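You operate a simulated robot arm through the tools that you are given. There is no shell and no other tool. Be economical: measure what you need, move in short steps, check, and stop when the job is done.

Carry out the task below with a simulated robot arm. There is one attempt and no reset: what you move stays moved.

TASK
Test the blue coil at its own volts, then reset the breaker and switch the box off.
Fine: set the volts printed on the coil, switch the check box on and press the yellow button once.

The check looks at the end state, three seconds after you hand in, the way a careful person would. Anything else that was tipped, shoved, dropped, spilled or broken makes it a failure.

THE ROBOT
A 6-joint arm with a two-finger parallel gripper, fixed in place. Base frame: the origin is at the foot of the arm, x ahead of it, y to its left, z up. Readings come in mm, rad, newtons and seconds.
With the tool pointing down near the work surface it reaches from about 260 to 660 mm from the base axis. Its first joint turns from -1.152 to 1.152 rad. Payload 2.9 kg.
The tool frame sits at the grasp point between the pads (the TCP): z along the fingers, y along the line on which they close. The tips reach 30 mm beyond it. Largest opening 110 mm; finger width 20, thickness 10; the body of the gripper, 48 by 112 mm, starts 55 mm behind the TCP.
Orientation is told as [roll, pitch, yaw] about the base's x, y, z axes, in that order, counted from this pose: with the fingers straight down and closing along the base's y, the tool's x points along the base's -x, its y along +y and its z along -z.

THE INTERFACE
- The arm moves only by the tool send_rows. Its argument "plan" is a list that holds one entry, the list of rows, each a list of 7 numbers: the shift along the tool's x, y, z in mm, then the turn, a rotation vector about the tool's x, y, z in rad, then the gripper command, from -1 (fully open) to 1 (shut), values between in proportion. In form: [[[x, y, z, ax, ay, az, claw], ...]]. A call has 1 to 12 rows; each row is the pose to reach, as a shift and turn from the pose commanded when the call began, along the tool's axes at that moment. A row lasts 0.2 s, in which the tool goes at most 50 mm and 0.15 rad; a call with a longer step from one row to the next is refused whole, and so is a gripper value outside its range. A pose out of reach is approached as far as the arm can. The call stops where the force on the tool passes 40 N (or 10 N more than at its start, if that is more) or the arm is blocked; 0.2 s more then pass. The fingers move at their own pace (about 108 mm/s each) and stop on an object; they squeeze with about 22 N. The grip force told is the motor's: it shows also when the fingers shut on nothing. Time passes only in rows, and 0.2 s behind the last, so rows that repeat a pose let the fingers close. The reply holds the time, the measured pose of the TCP, the force on the tool along the base axes, the opening and the grip force, in the units named above and with some noise, with the torque about the TCP (base axes, N m) and any sound that the robot's microphone picked up.
- Cameras (640 x 400 px; columns grow to the right, rows downward): "scene" is fixed at [97.9, 462.5, 1377.9]; the picture's right is [-0.41, -0.91, 0.00], its down [-0.55, 0.25, -0.79] and it looks along [0.72, -0.33, -0.61] (base axes); focal length 224 px, centre (320, 200). "wrist" rides on the gripper at [72, 17, -103] in the tool frame; the picture's right is [-0.23, 0.97, 0.00], its down [-0.76, -0.18, -0.62] and it looks along [-0.61, -0.14, 0.78] (tool axes); focal length 222 px, centre (320, 200). There is no depth. A picture from a camera that has moved, and an enlarged one, comes with that camera's place and axes in the base frame and with its lens.
- camera(camera): a new picture of that camera. It takes no simulated time.
- inspect(camera, box): a new picture of the part [left, top, right, bottom] of that camera's present view, enlarged. It takes no simulated time.
- finish_job(): hands the job in; it is judged then, once.

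Work in short steps. Places have to be worked out from the pictures, the camera data and where the tool is seen: move nearer, look again, correct. Check each grasp and each placing, and mend what went wrong. You have 120 turns and 84 pictures in all, those below and enlarged ones among them. Open the gripper and draw the arm clear of the work before you hand the job in, unless the task says otherwise; then end with one line.

The tools are called after "Request:" by a JSON object that holds its "op" and its "data". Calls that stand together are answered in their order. send_rows: Moves the arm, as the interface text tells. Its arguments: {"type":"object","properties":{"plan":{"type":"array","items":{"type":"array","items":{"type":"array","items":{"type":"number"}}}}},"required":["plan"]} The other tools are called the same way: camera (camera) takes a picture; inspect (camera, box) takes an enlarged picture of a part of a camera's view; finish_job () hands the job in.

At the start:

```text
time: 0.0
tool_pos: [362.8, 136.4, 1261.0]
orientation: [0.002, 0.0, -0.001]
force: [0.0, -0.3, 0.1]
ft_torque: [0.03, -0.01, 0.01]
gripper_width: 110.1
gripper_force: 0.1
```

scene: 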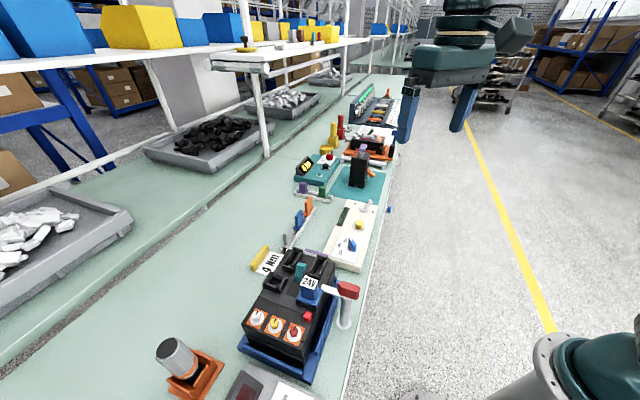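
wrist: 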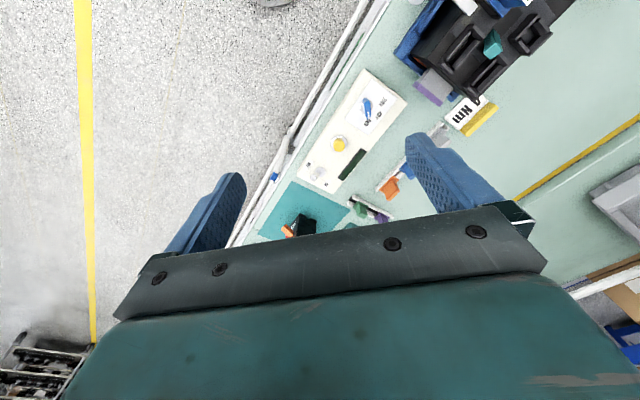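

The scene shows a valve/box block with a blue 24V coil and knobs, and a white check box panel with a blue knob. I look closer at both.

Request:
{"op": "inspect", "data": {"camera": "scene", "box": [220, 230, 380, 390]}}

Request:
{"op": "inspect", "data": {"camera": "scene", "box": [280, 130, 420, 280]}}

Request:
{"op": "inspect", "data": {"camera": "wrist", "box": [280, 50, 440, 210]}}

```text
2.50 times, centred on (300, 310) of scene
camera zoom: at [97.9, 462.5, 1377.9], right [-0.41, -0.91, 0.0], down [-0.55, 0.25, -0.79], along [0.72, -0.33, -0.61], focal length 560 px, centre (370, -75)
```

zoom: 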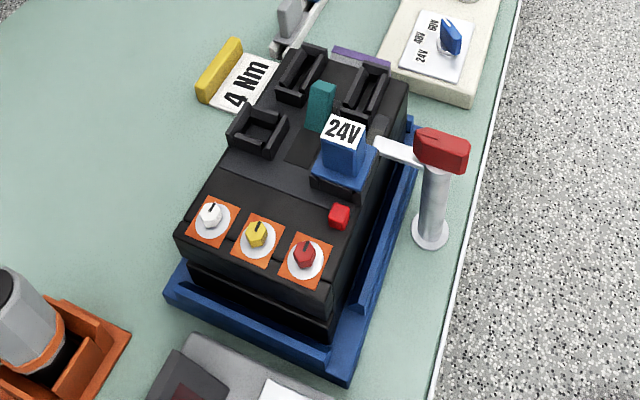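

```text
2.67 times, centred on (350, 205) of scene
camera zoom: at [97.9, 462.5, 1377.9], right [-0.41, -0.91, 0.0], down [-0.55, 0.25, -0.79], along [0.72, -0.33, -0.61], focal length 598 px, centre (240, 187)
```

zoom: 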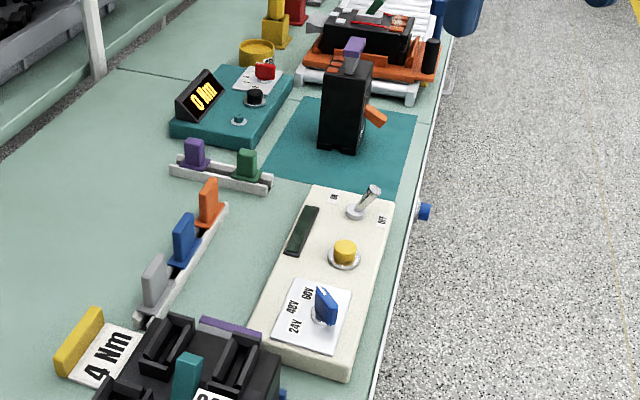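

```text
2.50 times, centred on (360, 130) of wrist
camera zoom: at [290.9, 153.2, 1363.3], right [0.23, 0.97, 0.0], down [0.76, -0.18, 0.62], along [0.61, -0.14, -0.78], focal length 555 px, centre (220, 375)
```

zoom: 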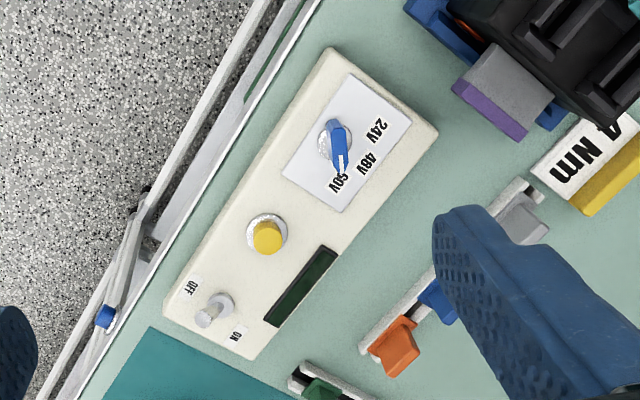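

The check box has a rotary knob (24/48/60V), a yellow button and an ON/OFF toggle. The breaker is still to be identified, so I move nearer for a better view.

Request:
{"op": "send_rows", "data": {"plan": [[[-5, 18, 40, 0, 0, 0, -1], [-10, 36, 80, 0, 0, 0, -1], [-15, 54, 120, 0, 0, 0, -1], [-15, 54, 120, 0, 0, 0, -1]]]}}

Request:
{"op": "camera", "data": {"camera": "wrist"}}

Request:
{"op": "inspect", "data": {"camera": "scene", "box": [335, 80, 415, 160]}}

Request:
{"op": "inspect", "data": {"camera": "scene", "box": [290, 130, 390, 220]}}

```text
time: 1.0
tool_pos: [378.4, 190.4, 1140.4]
orientation: [0.001, 0.001, -0.001]
force: [0.8, 0.1, -0.3]
ft_torque: [0.01, 0.0, -0.01]
gripper_width: 110.2
gripper_force: 0.2
```

```text
78 pictures are left
camera wrist: at [305.0, 208.5, 1242.8], right [0.23, 0.97, 0.0], down [0.76, -0.18, 0.62], along [0.61, -0.14, -0.78], focal length 222 px, centre (320, 200)
```

wrist: 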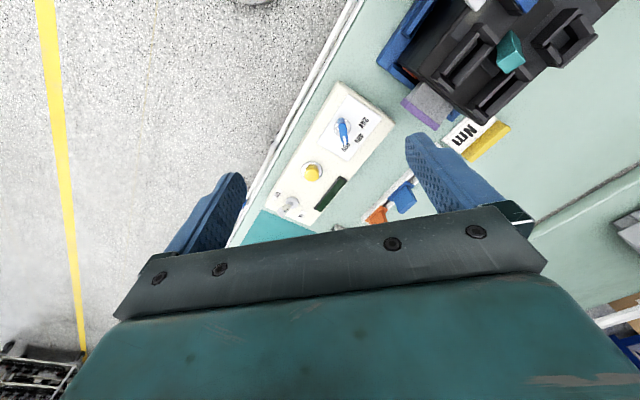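

```text
5.00 times, centred on (375, 120) of scene
camera zoom: at [97.9, 462.5, 1377.9], right [-0.41, -0.91, 0.0], down [-0.55, 0.25, -0.79], along [0.72, -0.33, -0.61], focal length 1121 px, centre (45, 600)
```

zoom: 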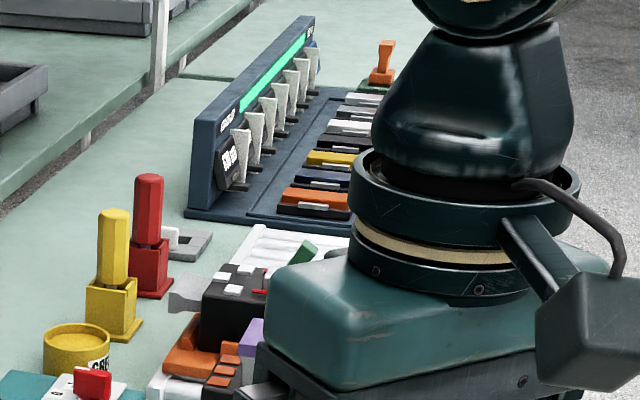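

```text
4.44 times, centred on (340, 175) of scene
camera zoom: at [97.9, 462.5, 1377.9], right [-0.41, -0.91, 0.0], down [-0.55, 0.25, -0.79], along [0.72, -0.33, -0.61], focal length 996 px, centre (231, 311)
```

zoom: 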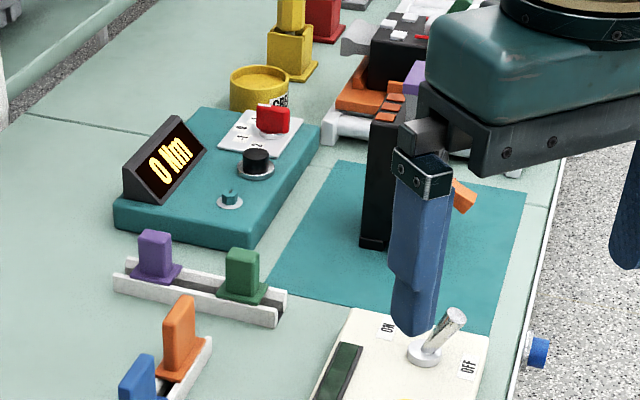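

I look at the bench-edge blue item and the rest of the box more closely from the wrist camera.

Request:
{"op": "send_rows", "data": {"plan": [[[-45, -20, 0, 0, 0, 0, -1], [-90, -40, 0, 0, 0, 0, -1], [-90, -80, 0, 0, 0, 0, -1], [-90, -80, 0, 0, 0, 0, -1]]]}}

Request:
{"op": "camera", "data": {"camera": "wrist"}}

Request:
{"op": "inspect", "data": {"camera": "scene", "box": [330, 190, 410, 270]}}

Request:
{"op": "inspect", "data": {"camera": "scene", "box": [285, 250, 365, 330]}}

```text
time: 2.0
tool_pos: [467.0, 111.7, 1142.5]
orientation: [0.002, 0.0, -0.001]
force: [-0.3, -0.2, -0.2]
ft_torque: [0.0, 0.01, 0.01]
gripper_width: 109.9
gripper_force: 0.1
```

```text
75 pictures are left
camera wrist: at [395.2, 128.6, 1246.3], right [0.23, 0.97, 0.0], down [0.76, -0.18, 0.62], along [0.61, -0.14, -0.78], focal length 222 px, centre (320, 200)
```

wrist: 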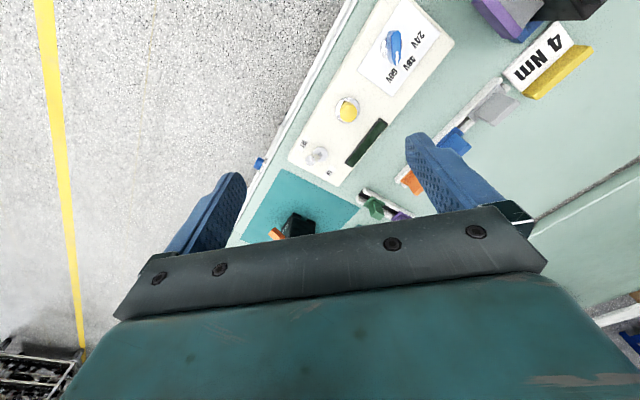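

```text
5.00 times, centred on (370, 230) of scene
camera zoom: at [97.9, 462.5, 1377.9], right [-0.41, -0.91, 0.0], down [-0.55, 0.25, -0.79], along [0.72, -0.33, -0.61], focal length 1121 px, centre (70, 50)
```

zoom: 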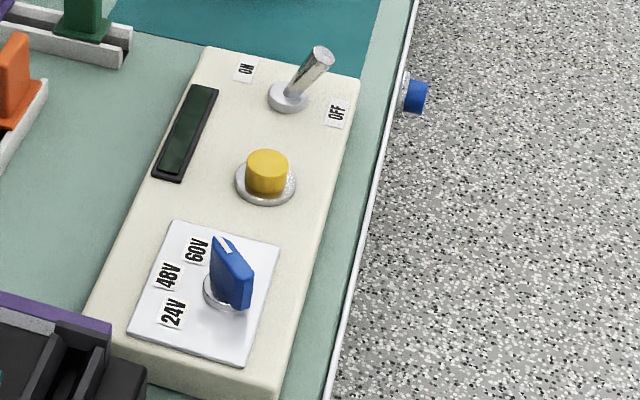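

```text
5.00 times, centred on (325, 290) of scene
camera zoom: at [97.9, 462.5, 1377.9], right [-0.41, -0.91, 0.0], down [-0.55, 0.25, -0.79], along [0.72, -0.33, -0.61], focal length 1121 px, centre (295, -250)
```

zoom: 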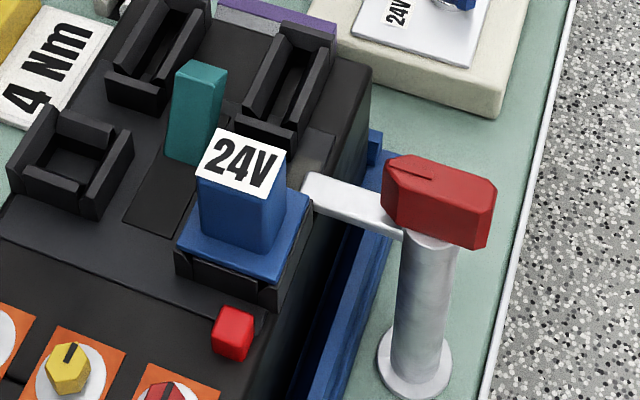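

Request:
{"op": "inspect", "data": {"camera": "scene", "box": [374, 194, 404, 224]}}

Request:
{"op": "inspect", "data": {"camera": "wrist", "box": [230, 130, 350, 250]}}

Request:
{"op": "inspect", "data": {"camera": "scene", "box": [220, 290, 340, 400]}}

```text
13.33 times, centred on (389, 209) of scene
camera zoom: at [97.9, 462.5, 1377.9], right [-0.41, -0.91, 0.0], down [-0.55, 0.25, -0.79], along [0.72, -0.33, -0.61], focal length 2989 px, centre (-600, 80)
```

zoom: 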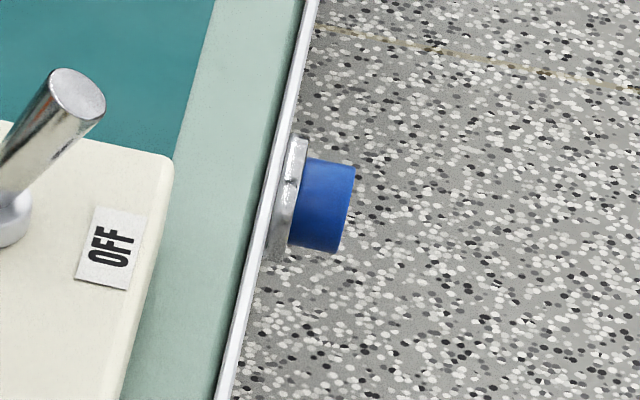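

```text
3.33 times, centred on (290, 190) of wrist
camera zoom: at [395.2, 128.6, 1246.3], right [0.23, 0.97, 0.0], down [0.76, -0.18, 0.62], along [0.61, -0.14, -0.78], focal length 740 px, centre (420, 233)
```

zoom: 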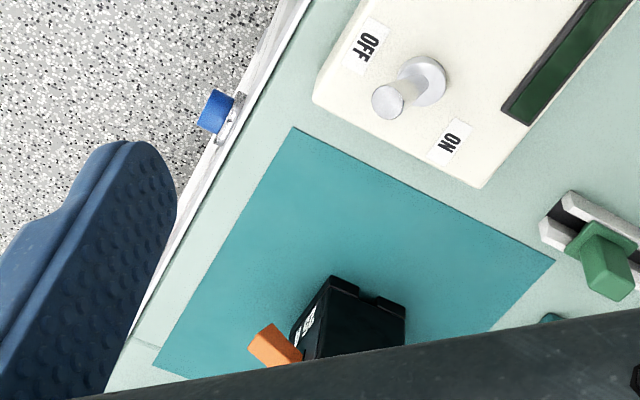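

```text
3.64 times, centred on (280, 345) of scene
camera zoom: at [97.9, 462.5, 1377.9], right [-0.41, -0.91, 0.0], down [-0.55, 0.25, -0.79], along [0.72, -0.33, -0.61], focal length 815 px, centre (466, -327)
```

zoom: 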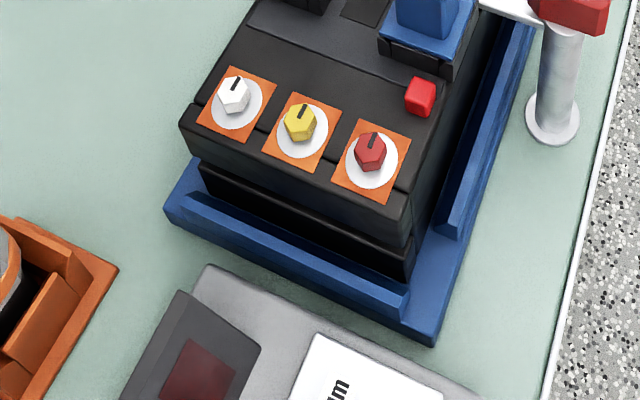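

The black block with an orange lever on the mat is a breaker candidate, as is the blue bench-edge button; I move closer to view both before testing.

Request:
{"op": "send_rows", "data": {"plan": [[[-40, -30, -10, 0, 0, 0, -1], [-80, -60, -20, 0, 0, 0, -1], [-100, -90, -30, 0, 0, 0, -1], [-100, -90, -30, 0, 0, 0, -1]]]}}

Request:
{"op": "inspect", "data": {"camera": "wrist", "box": [240, 60, 420, 240]}}

Request:
{"op": "inspect", "data": {"camera": "scene", "box": [330, 130, 400, 200]}}

```text
refused: row 1 steps farther than a row can; nothing moved
```

```text
2.22 times, centred on (330, 150) of wrist
camera zoom: at [395.2, 128.6, 1246.3], right [0.23, 0.97, 0.0], down [0.76, -0.18, 0.62], along [0.61, -0.14, -0.78], focal length 494 px, centre (298, 311)
```

zoom: 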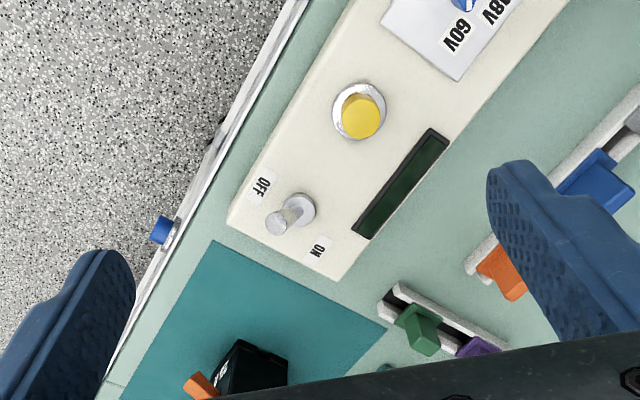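

```text
5.71 times, centred on (365, 165) of scene
camera zoom: at [97.9, 462.5, 1377.9], right [-0.41, -0.91, 0.0], down [-0.55, 0.25, -0.79], along [0.72, -0.33, -0.61], focal length 1281 px, centre (63, 400)
```

zoom: 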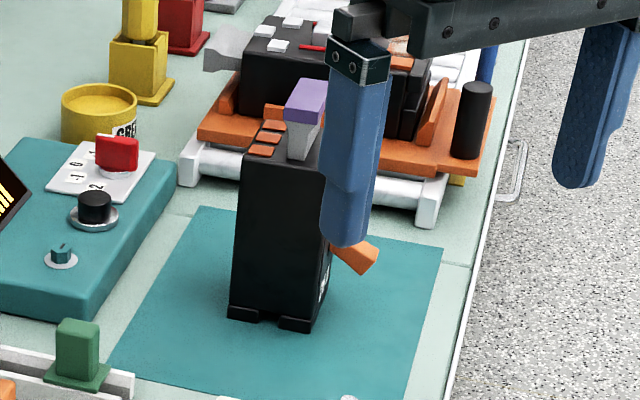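

Request:
{"op": "send_rows", "data": {"plan": [[[-35, -30, -10, 0, 0, 0, -1], [-70, -60, -20, 0, 0, 0, -1], [-95, -90, -30, 0, 0, 0, -1], [-95, -90, -30, 0, 0, 0, -1]]]}}

Request:
{"op": "camera", "data": {"camera": "wrist"}}

Request:
{"op": "inspect", "data": {"camera": "wrist", "box": [250, 80, 400, 230]}}

```text
time: 3.0
tool_pos: [563.3, 18.6, 1171.0]
orientation: [0.003, 0.0, 0.0]
force: [-0.9, 1.1, -0.7]
ft_torque: [-0.01, -0.02, 0.01]
gripper_width: 110.0
gripper_force: 0.0
```

```text
67 pictures are left
camera wrist: at [490.9, 35.8, 1273.9], right [0.23, 0.97, 0.0], down [0.76, -0.18, 0.62], along [0.61, -0.14, -0.78], focal length 222 px, centre (320, 200)
```

wrist: 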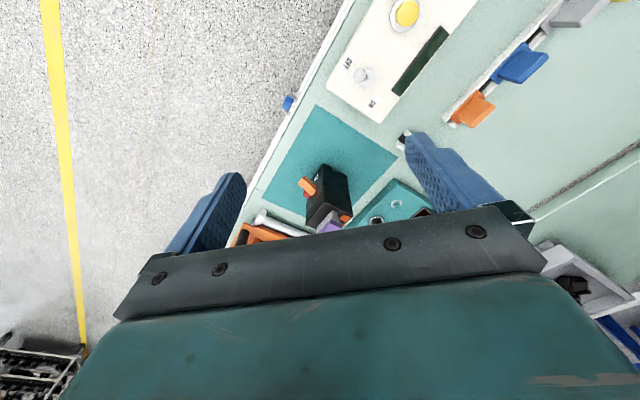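

```text
2.67 times, centred on (325, 155) of wrist
camera zoom: at [490.9, 35.8, 1273.9], right [0.23, 0.97, 0.0], down [0.76, -0.18, 0.62], along [0.61, -0.14, -0.78], focal length 592 px, centre (307, 320)
```

zoom: 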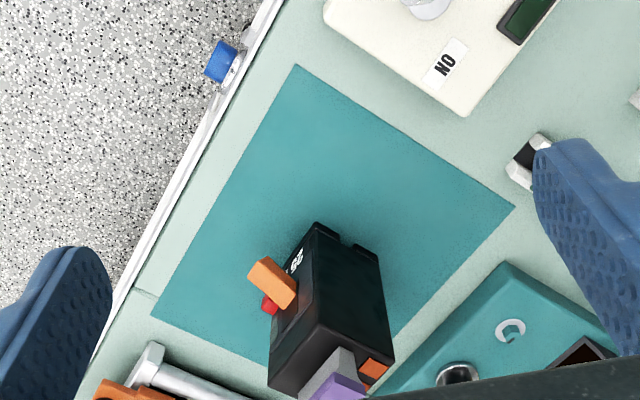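

Request:
{"op": "inspect", "data": {"camera": "wrist", "box": [295, 155, 360, 235]}}

Request:
{"op": "inspect", "data": {"camera": "scene", "box": [335, 140, 395, 195]}}

```text
5.00 times, centred on (328, 195) of wrist
camera zoom: at [490.9, 35.8, 1273.9], right [0.23, 0.97, 0.0], down [0.76, -0.18, 0.62], along [0.61, -0.14, -0.78], focal length 1111 px, centre (282, 225)
```

zoom: 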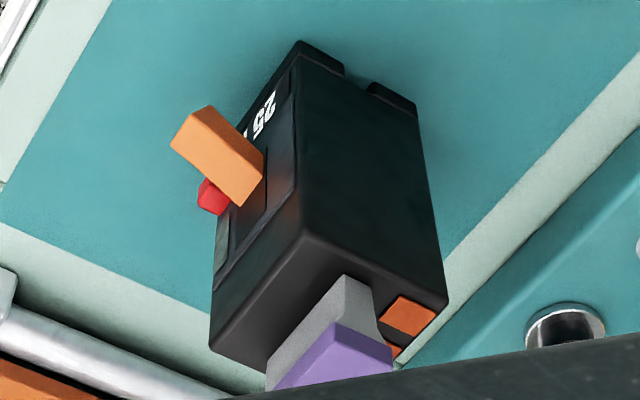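

```text
7.27 times, centred on (365, 168) of scene
camera zoom: at [97.9, 462.5, 1377.9], right [-0.41, -0.91, 0.0], down [-0.55, 0.25, -0.79], along [0.72, -0.33, -0.61], focal length 1630 px, centre (-7, 436)
```

zoom: 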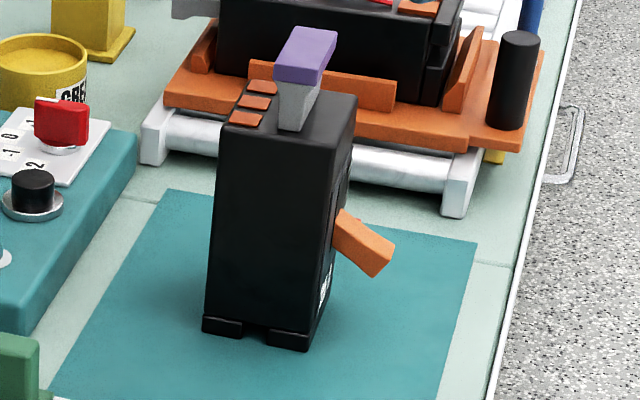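

The black block in the blue cradle appears to be the breaker holding the 24V coil: teal handle, red trip button. The knob is near (430, 217) and points to 60V (base +x); 24V is +90° CCW. I move above the knob.

Request:
{"op": "send_rows", "data": {"plan": [[[22, 33, 25, 0, 0, 0, -1], [44, 66, 50, 0, 0, 0, -0.5], [66, 99, 75, 0, 0, 0, 0], [88, 132, 100, 0, 0, 0, 0], [110, 165, 125, 0, 0, 0, 0], [131, 197, 151, 0, 0, 0, 0], [131, 197, 171, 0, 0, 0, 0]]]}}

Request:
{"op": "camera", "data": {"camera": "wrist"}}

Request:
{"op": "inspect", "data": {"camera": "scene", "box": [310, 190, 400, 280]}}

```text
time: 4.6
tool_pos: [431.8, 218.5, 997.2]
orientation: [0.002, 0.0, -0.001]
force: [0.0, 0.5, -0.6]
ft_torque: [-0.03, -0.03, -0.04]
gripper_width: 55.0
gripper_force: 0.0
```

```text
63 pictures are left
camera wrist: at [359.7, 235.2, 1102.3], right [0.23, 0.97, 0.0], down [0.76, -0.18, 0.62], along [0.61, -0.14, -0.78], focal length 222 px, centre (320, 200)
```

wrist: 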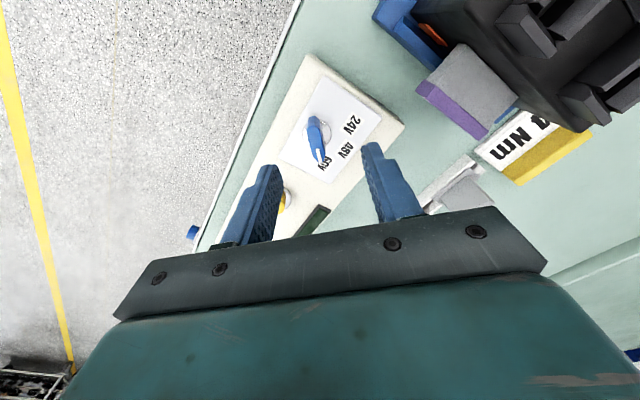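

```text
4.44 times, centred on (355, 235) of scene
camera zoom: at [97.8, 462.5, 1377.9], right [-0.41, -0.91, 0.0], down [-0.55, 0.25, -0.79], along [0.72, -0.33, -0.61], focal length 996 px, centre (164, 44)
```

zoom: 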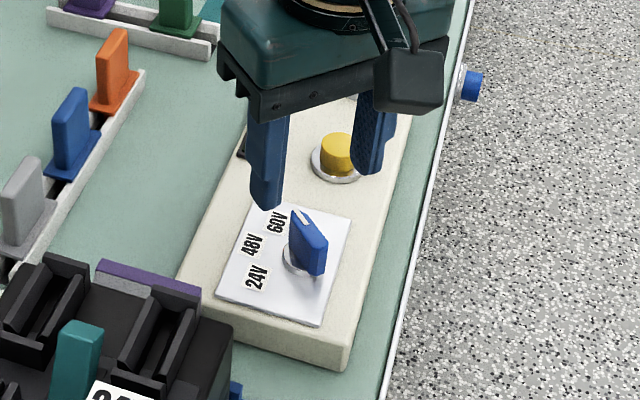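

Knob centre is about (433, 217), top z≈926, blade along x. I descend around it.

Request:
{"op": "send_rows", "data": {"plan": [[[-1, -2, 28, 0, 0, 0, 0], [-1, -2, 53, 0, 0, 0, 0], [-1, -2, 53, 0, 0, 0, 0.3], [-1, -2, 53, 0, 0, 0, 0.3]]]}}

Request:
{"op": "camera", "data": {"camera": "wrist"}}

Request:
{"op": "inspect", "data": {"camera": "scene", "box": [310, 190, 400, 280]}}

```text
time: 5.6
tool_pos: [434.5, 215.3, 946.7]
orientation: [0.001, 0.0, 0.0]
force: [-0.6, -0.6, 0.2]
ft_torque: [0.02, 0.03, 0.03]
gripper_width: 38.7
gripper_force: 0.1
```

```text
61 pictures are left
camera wrist: at [361.9, 232.4, 1049.6], right [0.23, 0.97, 0.0], down [0.76, -0.18, 0.62], along [0.61, -0.14, -0.78], focal length 222 px, centre (320, 200)
```

wrist: 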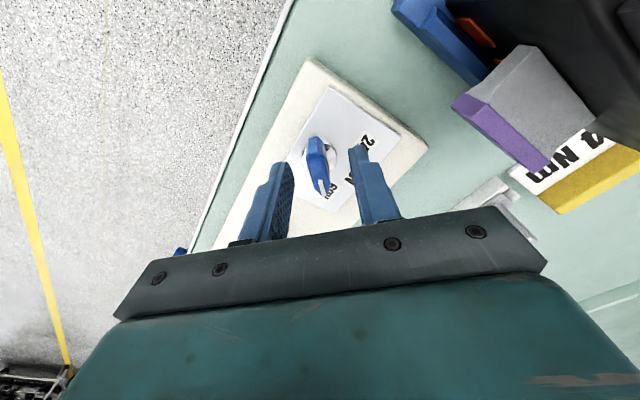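

```text
4.44 times, centred on (355, 235) of scene
camera zoom: at [97.9, 462.5, 1377.9], right [-0.41, -0.91, 0.0], down [-0.55, 0.25, -0.79], along [0.72, -0.33, -0.61], focal length 996 px, centre (164, 44)
```

zoom: 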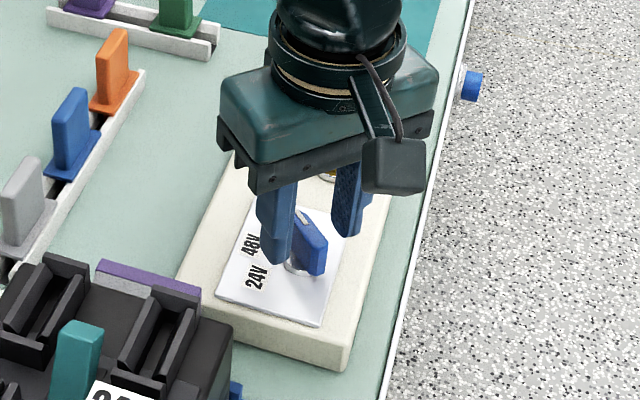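

Fingers straddle the blade. I lower a little and close.

Request:
{"op": "send_rows", "data": {"plan": [[[2, 0, 5, 0, 0, 0, 0.3], [2, 0, 5, 0, 0, 0, 0.7], [2, 0, 5, 0, 0, 0, 1], [2, 0, 5, 0, 0, 0, 1], [2, 0, 5, 0, 0, 0, 1]]]}}

Request:
{"op": "camera", "data": {"camera": "wrist"}}

```text
time: 6.8
tool_pos: [430.9, 214.1, 941.4]
orientation: [-0.002, 0.003, -0.006]
force: [-0.4, -24.3, 5.4]
ft_torque: [-0.46, 0.38, -0.04]
gripper_width: 11.7
gripper_force: 45.4
```

```text
59 pictures are left
camera wrist: at [359.4, 231.2, 1044.5], right [0.23, 0.97, 0.0], down [0.76, -0.18, 0.62], along [0.6, -0.15, -0.78], focal length 222 px, centre (320, 200)
```

wrist: 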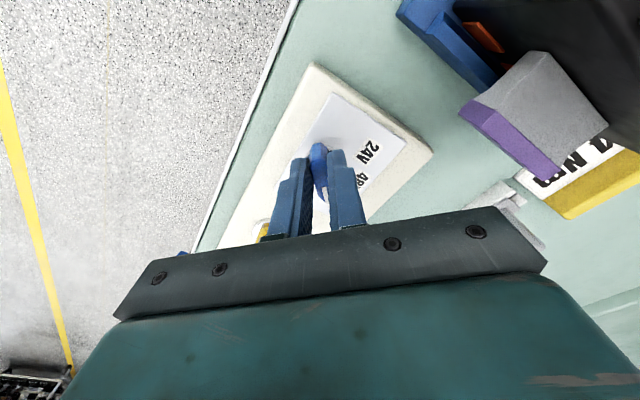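

Grip on, but a 24 N sideways force shows the knob is slightly to −y. I shift to relieve it.

Request:
{"op": "send_rows", "data": {"plan": [[[0, -1.5, 0, 0, 0, 0, 1], [0, -2.5, 0, 0, 0, 0, 1], [0, -2.5, 0, 0, 0, 0, 1]]]}}

```text
time: 7.6
tool_pos: [432.1, 212.4, 941.5]
orientation: [0.002, -0.003, 0.001]
force: [4.2, -12.1, 0.1]
ft_torque: [-0.4, 0.69, -0.07]
gripper_width: 11.7
gripper_force: 44.8
```

Request:
{"op": "send_rows", "data": {"plan": [[[0, -2, 0, 0, 0, 0, 1], [0, -2, 0, 0, 0, -0.14, 1], [0, -2, 0, 0, 0, -0.28, 1], [0, -2, 0, 0, 0, -0.28, 1]]]}}

Request:
{"op": "camera", "data": {"camera": "wrist"}}

```text
time: 8.6
tool_pos: [432.2, 211.2, 941.4]
orientation: [0.001, 0.001, 0.279]
force: [0.7, -12.8, -3.5]
ft_torque: [0.0, -1.34, -0.12]
gripper_width: 11.8
gripper_force: 45.2
```

```text
58 pictures are left
camera wrist: at [357.5, 207.5, 1044.4], right [-0.05, 1.0, 0.0], down [0.78, 0.04, 0.62], along [0.62, 0.03, -0.78], focal length 222 px, centre (320, 200)
```

wrist: 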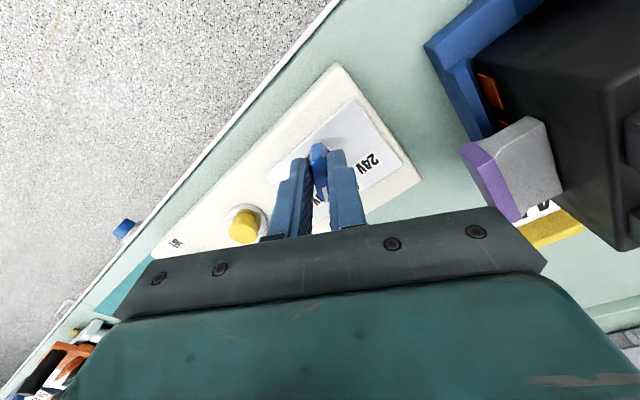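

The knob turns with the gripper. Continue to 90° total, in two moves.

Request:
{"op": "send_rows", "data": {"plan": [[[0, -1, 0, 0, 0, -0.13, 1], [0, -1, 0, 0, 0, -0.26, 1], [0, -1, 0, 0, 0, -0.39, 1], [0, -1, 0, 0, 0, -0.52, 1], [0, -1, 0, 0, 0, -0.65, 1], [0, -1, 0, 0, 0, -0.65, 1]]]}}

```text
time: 10.0
tool_pos: [434.3, 206.3, 941.5]
orientation: [-0.006, 0.0, 0.92]
force: [23.5, -27.5, -3.9]
ft_torque: [-0.11, -0.71, -0.29]
gripper_width: 11.7
gripper_force: 44.7
```

Request:
{"op": "send_rows", "data": {"plan": [[[0, -2, 0, 0, 0, 0, 1], [0, -4, 0, 0, 0, 0, 1], [0, -4, 0, 0, 0, 0, 1]]]}}

Request:
{"op": "camera", "data": {"camera": "wrist"}}

Request:
{"op": "inspect", "data": {"camera": "scene", "box": [310, 200, 390, 280]}}

```text
time: 10.8
tool_pos: [434.6, 207.7, 940.9]
orientation: [0.0, 0.003, 0.928]
force: [7.0, -18.7, 3.9]
ft_torque: [-0.08, -0.49, -0.19]
gripper_width: 12.0
gripper_force: 45.0
```

```text
57 pictures are left
camera wrist: at [378.1, 159.2, 1044.6], right [-0.64, 0.77, 0.0], down [0.6, 0.5, 0.62], along [0.48, 0.4, -0.78], focal length 222 px, centre (320, 200)
```

wrist: 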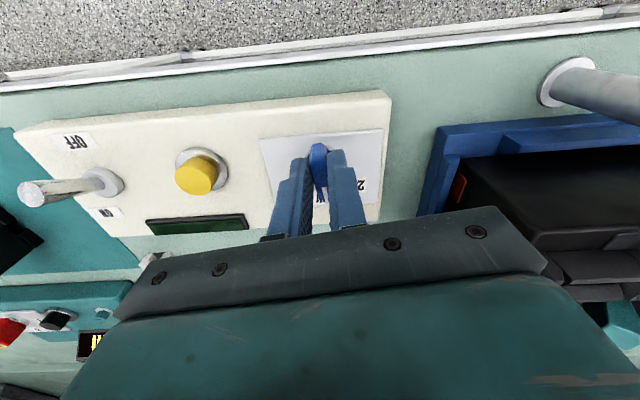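

```text
5.00 times, centred on (350, 240) of scene
camera zoom: at [98.0, 462.0, 1378.1], right [-0.41, -0.91, 0.0], down [-0.55, 0.25, -0.79], along [0.72, -0.33, -0.61], focal length 1121 px, centre (170, 0)
```

zoom: 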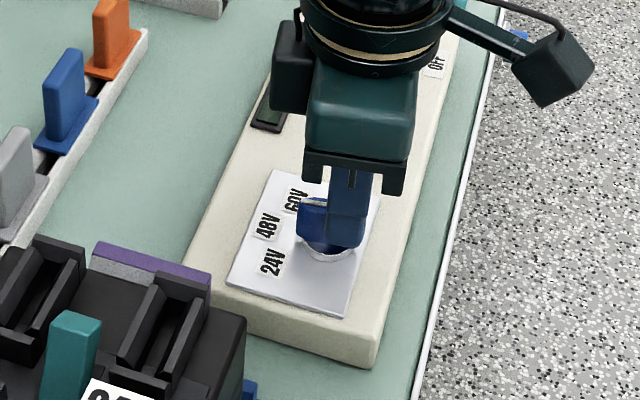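

The knob has turned about 53°. Continue the rest of the turn.

Request:
{"op": "send_rows", "data": {"plan": [[[0, -1, 0, 0, 0, -0.13, 1], [0, -1, 0, 0, 0, -0.26, 1], [0, -1, 0, 0, 0, -0.39, 1], [0, -1, 0, 0, 0, -0.52, 1], [0, -1, 0, 0, 0, -0.64, 1], [0, -1, 0, 0, 0, -0.64, 1]]]}}

Request:
{"op": "camera", "data": {"camera": "wrist"}}

Request:
{"op": "inspect", "data": {"camera": "scene", "box": [310, 200, 390, 280]}}

```text
time: 12.2
tool_pos: [440.0, 205.0, 941.2]
orientation: [-0.008, 0.0, 1.562]
force: [35.7, -15.8, -6.1]
ft_torque: [-0.48, -0.43, -0.27]
gripper_width: 12.0
gripper_force: 45.2
```

```text
55 pictures are left
camera wrist: at [421.2, 133.0, 1044.3], right [-0.97, 0.24, -0.01], down [0.18, 0.76, 0.62], along [0.15, 0.61, -0.78], focal length 222 px, centre (320, 200)
```

wrist: 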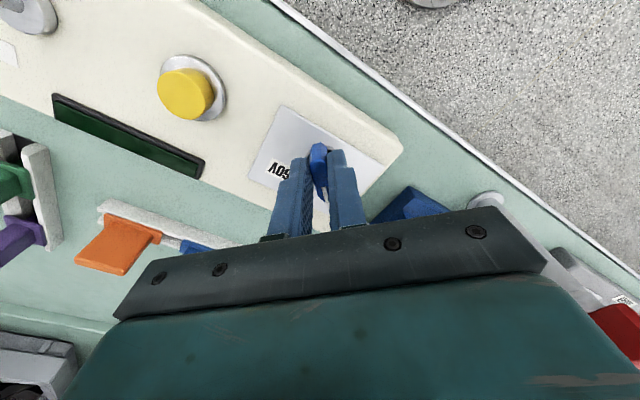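

```text
5.00 times, centred on (350, 240) of scene
camera zoom: at [98.9, 462.1, 1378.0], right [-0.41, -0.91, 0.0], down [-0.55, 0.25, -0.79], along [0.72, -0.33, -0.61], focal length 1121 px, centre (170, 0)
```

zoom: 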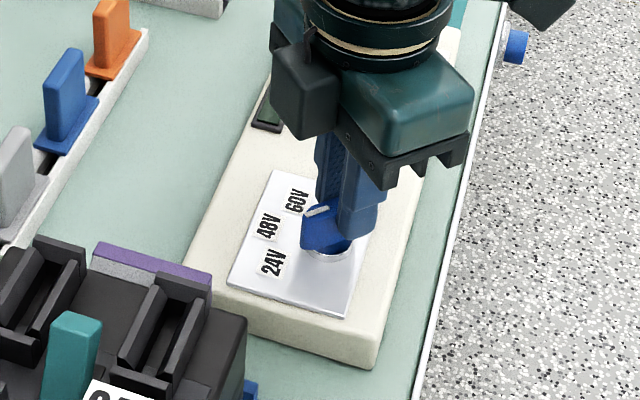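

I release to see where the knob stands.

Request:
{"op": "send_rows", "data": {"plan": [[[0, 0, 0, 0, 0, 0, 0.4], [0, 0, 0, 0, 0, 0, 0.4], [0, 0, -20, 0, 0, 0, 0.4], [0, 0, -60, 0, 0, 0, 0.4], [50, 0, -60, 0, 0, 0, 0.4], [50, 0, -60, 0, 0, 0, 0.4]]]}}

Request:
{"op": "camera", "data": {"camera": "wrist"}}

Request:
{"op": "inspect", "data": {"camera": "scene", "box": [310, 200, 390, 280]}}

```text
time: 13.6
tool_pos: [435.5, 157.6, 999.2]
orientation: [-0.001, -0.002, 1.57]
force: [0.0, -0.1, 0.6]
ft_torque: [-0.01, 0.0, 0.0]
gripper_width: 32.9
gripper_force: 0.0
```

```text
53 pictures are left
camera wrist: at [419.0, 85.1, 1102.8], right [-0.97, 0.23, 0.0], down [0.18, 0.76, 0.62], along [0.14, 0.61, -0.78], focal length 222 px, centre (320, 200)
```

wrist: 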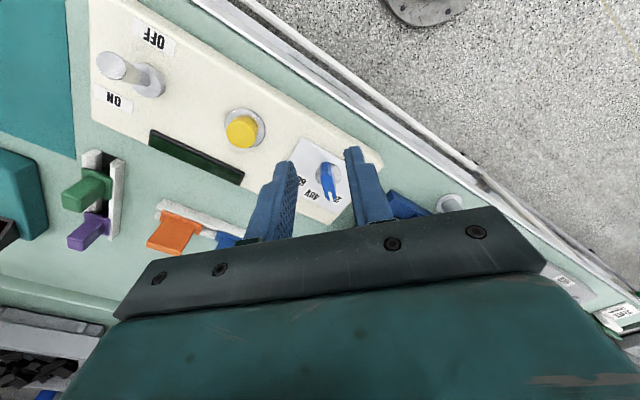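

```text
5.00 times, centred on (350, 240) of scene
camera zoom: at [97.9, 462.5, 1377.9], right [-0.41, -0.91, 0.0], down [-0.55, 0.25, -0.79], along [0.72, -0.33, -0.61], focal length 1121 px, centre (170, 0)
```

zoom: 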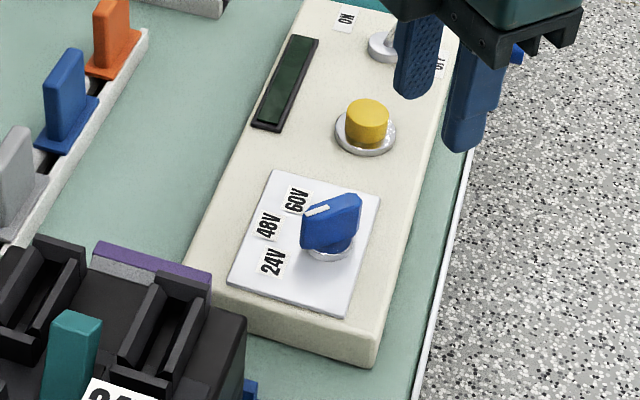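

Request:
{"op": "inspect", "data": {"camera": "wrist", "box": [285, 140, 355, 220]}}

```text
5.00 times, centred on (320, 180) of wrist
camera zoom: at [419.0, 85.1, 1102.8], right [-0.97, 0.23, 0.0], down [0.18, 0.76, 0.62], along [0.14, 0.61, -0.78], focal length 1111 px, centre (320, 300)
```

zoom: 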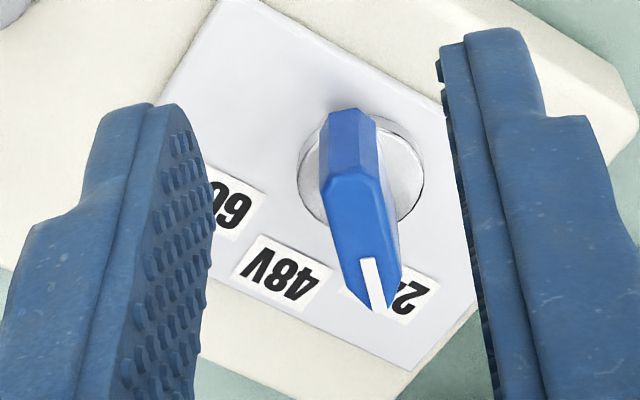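

Pointer is at 24V (≈85–90°, label at 90°). Next: the toggle, base ≈(556, 90), tip ≈(554, 75, 931) leaning to OFF. I go outside of it with closed fingers.

Request:
{"op": "send_rows", "data": {"plan": [[[22, -20, 0, 0, 0, 0.14, 1], [44, -40, 0, 0, 0, 0.28, 1], [66, -60, 0, 0, 0, 0.42, 1], [88, -80, 0, 0, 0, 0.56, 1], [108, -97, 0, 0, 0, 0.7, 1], [108, -97, 0, 0, 0, 0.7, 1]]]}}

Request:
{"op": "camera", "data": {"camera": "wrist"}}

Request:
{"op": "camera", "data": {"camera": "scene"}}

```text
time: 15.0
tool_pos: [532.2, 48.9, 1000.7]
orientation: [0.002, 0.0, 0.867]
force: [-0.7, 1.2, 0.0]
ft_torque: [-0.01, -0.02, 0.0]
gripper_width: 0.1
gripper_force: 21.6
```

```text
50 pictures are left
camera wrist: at [472.6, 5.4, 1104.1], right [-0.6, 0.8, 0.0], down [0.63, 0.47, 0.62], along [0.5, 0.37, -0.78], focal length 222 px, centre (320, 200)
```

wrist: 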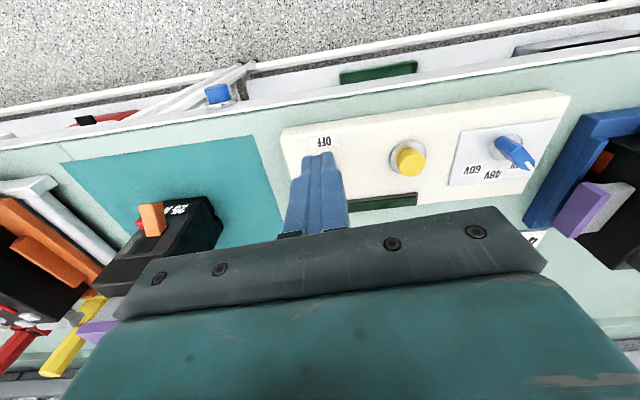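

```text
49 pictures are left
```

scene: 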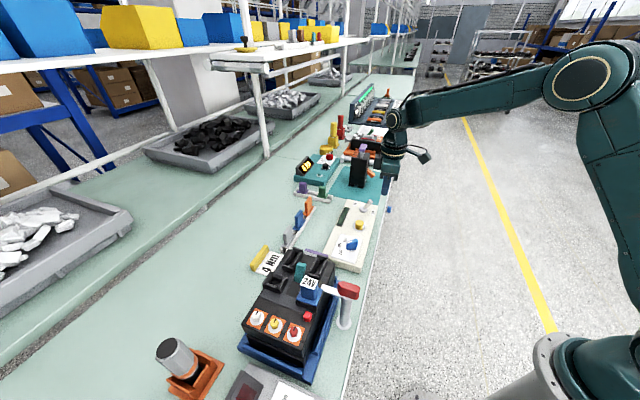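

Clear of the lever; descend outside it to tip height ≈920.

Request:
{"op": "send_rows", "data": {"plan": [[[0, 0, 25, 0, 0, 0, 1], [0, 0, 50, 0, 0, 0, 1], [0, 0, 50, 0, 0, 0, 1]]]}}

Request:
{"op": "inspect", "data": {"camera": "scene", "box": [340, 170, 410, 240]}}

Request:
{"op": "inspect", "data": {"camera": "wrist", "box": [260, 100, 400, 240]}}

```text
time: 15.8
tool_pos: [533.6, 47.5, 950.6]
orientation: [0.0, -0.002, 0.868]
force: [-0.6, -0.5, -0.2]
ft_torque: [0.0, -0.03, -0.01]
gripper_width: 0.0
gripper_force: 22.2
```

```text
5.71 times, centred on (375, 205) of scene
camera zoom: at [97.9, 462.5, 1377.9], right [-0.41, -0.91, 0.0], down [-0.55, 0.25, -0.79], along [0.72, -0.33, -0.61], focal length 1281 px, centre (6, 171)
```

zoom: 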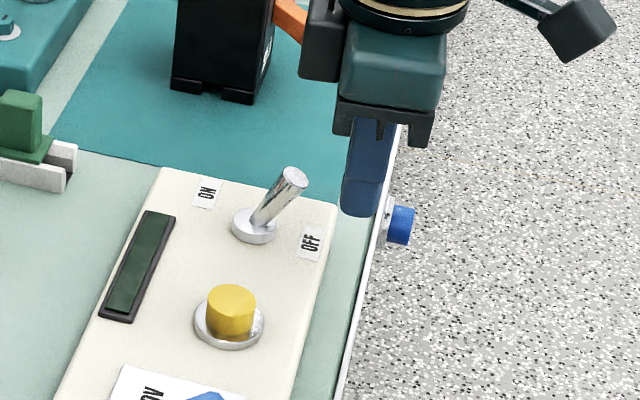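

```text
2.86 times, centred on (330, 170) of wrist
camera zoom: at [473.1, 3.6, 1053.9], right [-0.6, 0.8, 0.0], down [0.63, 0.47, 0.62], along [0.5, 0.37, -0.78], focal length 635 px, centre (291, 286)
```

zoom: 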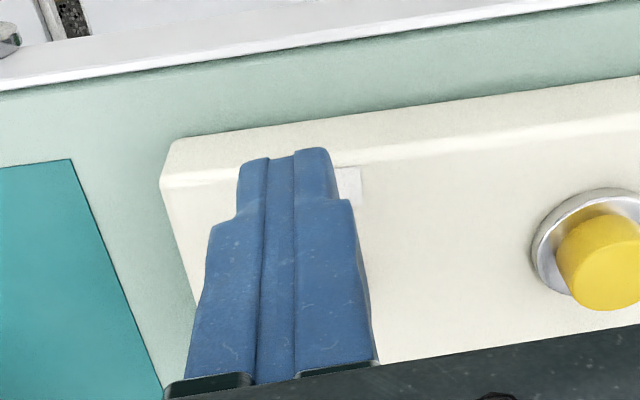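

The finger stands slightly to the far side of the lever's line; I shift 9 mm along tool y and push toward ON in small steps.

Request:
{"op": "send_rows", "data": {"plan": [[[0, 9, 0, 0, 0, 0, 1], [-10, 9, 0, 0, 0, 0, 1], [-18, 9, 0, 0, 0, 0, 1], [-26, 9, 0, 0, 0, 0, 1], [-32, 9, 0, 0, 0, 0, 1], [-32, 9, 0, 0, 0, 0, 1]]]}}

Request:
{"op": "inspect", "data": {"camera": "scene", "box": [340, 170, 410, 240]}}

```text
time: 17.2
tool_pos: [547.4, 79.5, 949.7]
orientation: [0.003, 0.0, 0.871]
force: [-2.5, 0.7, 2.2]
ft_torque: [-0.03, 0.0, 0.01]
gripper_width: 0.0
gripper_force: 22.0
```

```text
5.71 times, centred on (375, 205) of scene
camera zoom: at [97.8, 462.5, 1377.9], right [-0.41, -0.91, 0.0], down [-0.55, 0.25, -0.79], along [0.72, -0.33, -0.61], focal length 1281 px, centre (6, 171)
```

zoom: 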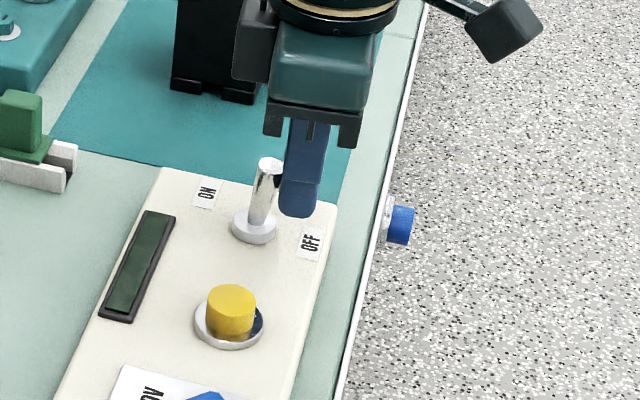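

The lever is moving with the finger, now near upright. Keep pushing.

Request:
{"op": "send_rows", "data": {"plan": [[[-6, 0, 0, 0, 0, 0, 1], [-12, 0, 0, 0, 0, 0, 1], [-18, 0, 0, 0, 0, 0, 1], [-23, 0, 0, 0, 0, 0, 1], [-23, 0, 0, 0, 0, 0, 1]]]}}

Request:
{"op": "inspect", "data": {"camera": "scene", "box": [340, 170, 410, 240]}}

```text
time: 18.4
tool_pos: [559.3, 96.3, 950.2]
orientation: [0.002, 0.005, 0.866]
force: [-16.1, -14.7, 5.5]
ft_torque: [-0.4, 0.4, -0.18]
gripper_width: 0.0
gripper_force: 21.8
```

```text
5.71 times, centred on (375, 205) of scene
camera zoom: at [97.4, 462.1, 1378.1], right [-0.41, -0.91, 0.0], down [-0.55, 0.25, -0.79], along [0.72, -0.33, -0.61], focal length 1281 px, centre (6, 171)
```

zoom: 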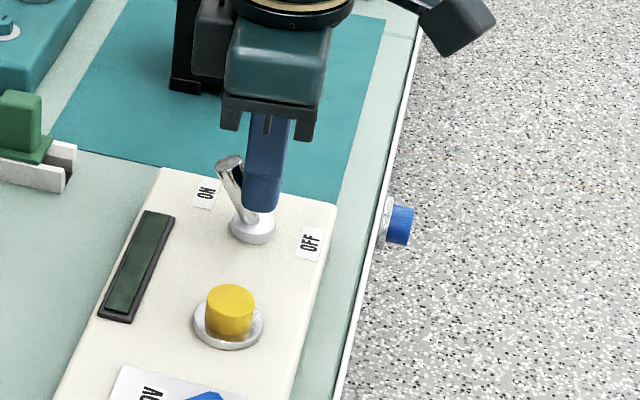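

The lever is at ON against its stop. Back off, rise and go above the yellow button.

Request:
{"op": "send_rows", "data": {"plan": [[[15, 0, 0, 0, 0, 0, 1], [15, 0, -40, 0, 0, 0, 1], [8, 40, -50, 0, 0, 0, 1], [2, 79, -50, 0, 0, 0, 1], [2, 79, -50, 0, 0, 0, 1]]]}}

Request:
{"op": "camera", "data": {"camera": "wrist"}}

Request:
{"op": "inspect", "data": {"camera": "scene", "box": [310, 180, 410, 280]}}

```text
time: 19.6
tool_pos: [498.6, 144.6, 1000.5]
orientation: [0.002, -0.001, 0.869]
force: [-0.2, 0.1, 0.1]
ft_torque: [0.01, -0.01, 0.02]
gripper_width: 0.0
gripper_force: 21.9
```

```text
44 pictures are left
camera wrist: at [439.2, 100.5, 1103.6], right [-0.6, 0.8, 0.0], down [0.63, 0.47, 0.62], along [0.5, 0.37, -0.78], focal length 222 px, centre (320, 200)
```

wrist: 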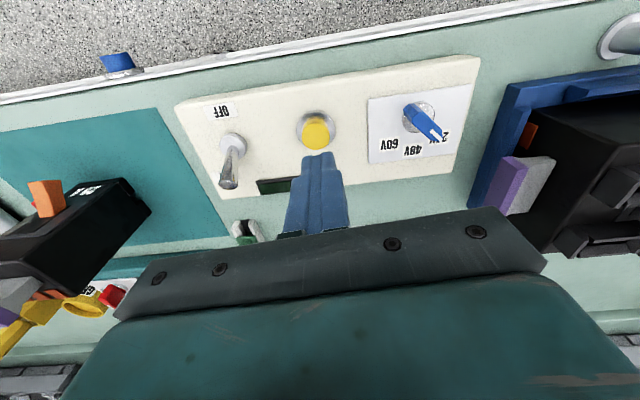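

```text
4.00 times, centred on (360, 230) of scene
camera zoom: at [97.8, 462.5, 1377.9], right [-0.41, -0.91, 0.0], down [-0.55, 0.25, -0.79], along [0.72, -0.33, -0.61], focal length 897 px, centre (160, 80)
```

zoom: 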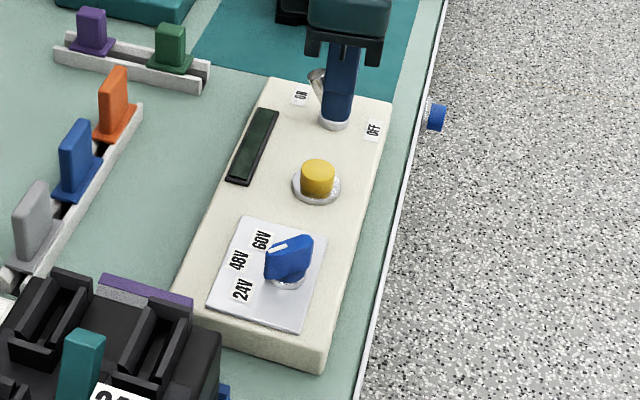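

Button at ≈(499, 141.5), top z≈920. I position and descend to just above it.

Request:
{"op": "send_rows", "data": {"plan": [[[2, -2.3, 20, 0, 0, 0, 1], [2, -2.3, 42, 0, 0, 0, 1], [2, -2.3, 42, 0, 0, 0, 1]]]}}

Request:
{"op": "inspect", "data": {"camera": "scene", "box": [330, 190, 400, 260]}}

```text
time: 20.4
tool_pos: [501.2, 143.1, 957.1]
orientation: [0.001, -0.001, 0.87]
force: [0.4, -0.9, -0.8]
ft_torque: [0.02, 0.0, 0.0]
gripper_width: 0.3
gripper_force: 21.6
```

```text
5.71 times, centred on (365, 225) of scene
camera zoom: at [97.9, 462.5, 1377.9], right [-0.41, -0.91, 0.0], down [-0.55, 0.25, -0.79], along [0.72, -0.33, -0.61], focal length 1281 px, centre (63, 57)
```

zoom: 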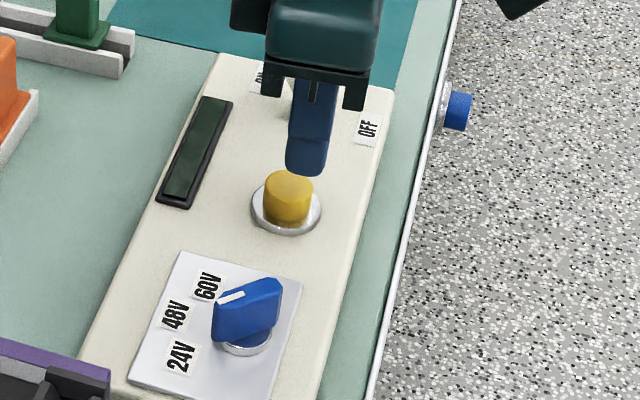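

Scene shows the finger ~8 mm to the −y side of the button's centre; shift 5 mm back, and press in small steps.

Request:
{"op": "send_rows", "data": {"plan": [[[-4.7, 1.4, 0, 0, 0, 0, 1], [-4.7, 1.4, 4, 0, 0, 0, 1], [-4.7, 1.4, 6, 0, 0, 0, 1], [-4.7, 1.4, 8, 0, 0, 0, 1], [-4.7, 1.4, 10, 0, 0, 0, 1]]]}}

Request:
{"op": "inspect", "data": {"camera": "scene", "box": [330, 190, 400, 260]}}

```text
time: 21.6
tool_pos: [501.8, 146.9, 949.2]
orientation: [0.001, -0.001, 0.869]
force: [0.4, 0.0, -0.8]
ft_torque: [0.03, -0.01, 0.0]
gripper_width: 0.0
gripper_force: 22.1
```

```text
5.71 times, centred on (365, 225) of scene
camera zoom: at [97.9, 462.5, 1377.9], right [-0.41, -0.91, 0.0], down [-0.55, 0.25, -0.79], along [0.72, -0.33, -0.61], focal length 1281 px, centre (63, 57)
```

zoom: 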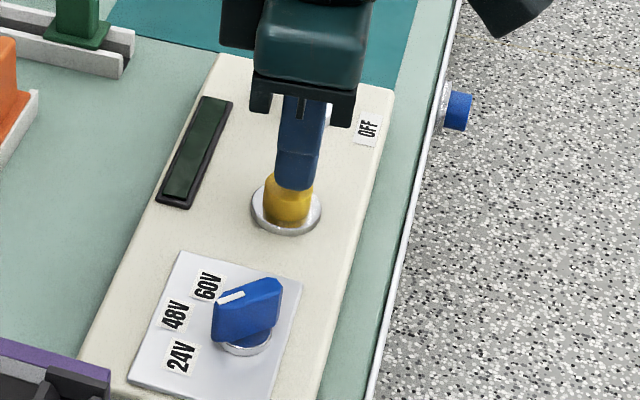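

Aligned, no contact yet (tips ≈919). Continue down.

Request:
{"op": "send_rows", "data": {"plan": [[[0, 0, 2, 0, 0, 0, 1], [0, 0, 4, 0, 0, 0, 1], [0, 0, 6, 0, 0, 0, 1], [0, 0, 7, 0, 0, 0, 1]]]}}

Request:
{"op": "inspect", "data": {"camera": "scene", "box": [330, 190, 400, 260]}}

```text
time: 22.6
tool_pos: [500.9, 147.0, 943.1]
orientation: [0.001, -0.001, 0.869]
force: [0.5, -0.6, -0.2]
ft_torque: [0.0, -0.01, -0.03]
gripper_width: 0.0
gripper_force: 21.8
```

```text
5.71 times, centred on (365, 225) of scene
camera zoom: at [97.9, 462.5, 1377.9], right [-0.41, -0.91, 0.0], down [-0.55, 0.25, -0.79], along [0.72, -0.33, -0.61], focal length 1281 px, centre (63, 57)
```

zoom: 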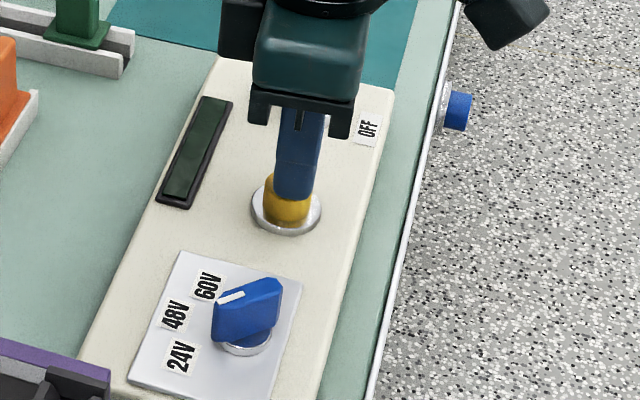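

Still no contact force; continue in small steps.

Request:
{"op": "send_rows", "data": {"plan": [[[0, 0, 2, 0, 0, 0, 1], [0, 0, 4, 0, 0, 0, 1], [0, 0, 5, 0, 0, 0, 1], [0, 0, 6, 0, 0, 0, 1]]]}}

Request:
{"op": "inspect", "data": {"camera": "scene", "box": [330, 190, 400, 260]}}

Request:
{"op": "camera", "data": {"camera": "wrist"}}

```text
time: 23.6
tool_pos: [501.9, 148.5, 936.4]
orientation: [0.001, 0.0, 0.87]
force: [1.3, -0.1, 2.2]
ft_torque: [0.0, -0.03, 0.04]
gripper_width: 0.0
gripper_force: 21.6
heard: click, click
```

```text
5.71 times, centred on (365, 225) of scene
camera zoom: at [97.9, 462.5, 1377.9], right [-0.41, -0.91, 0.0], down [-0.55, 0.25, -0.79], along [0.72, -0.33, -0.61], focal length 1281 px, centre (63, 57)
```

zoom: 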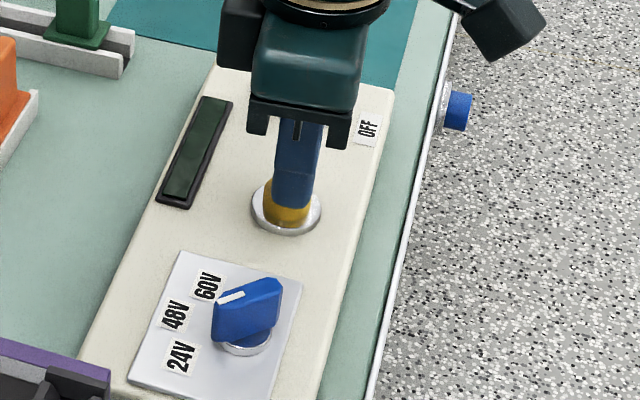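

```text
38 pictures are left
camera wrist: at [442.4, 103.3, 1039.2], right [-0.6, 0.8, 0.0], down [0.63, 0.47, 0.62], along [0.5, 0.37, -0.78], focal length 222 px, centre (320, 200)
```

wrist: 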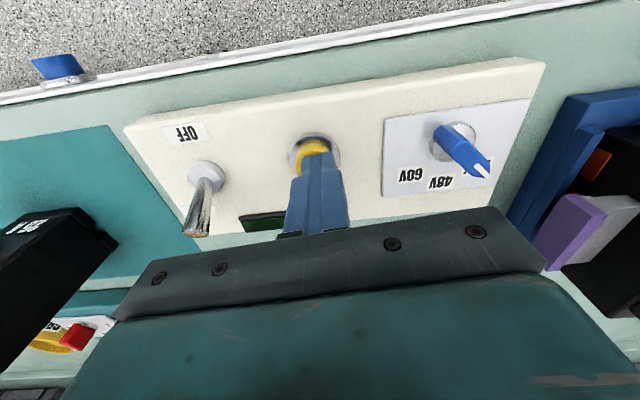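

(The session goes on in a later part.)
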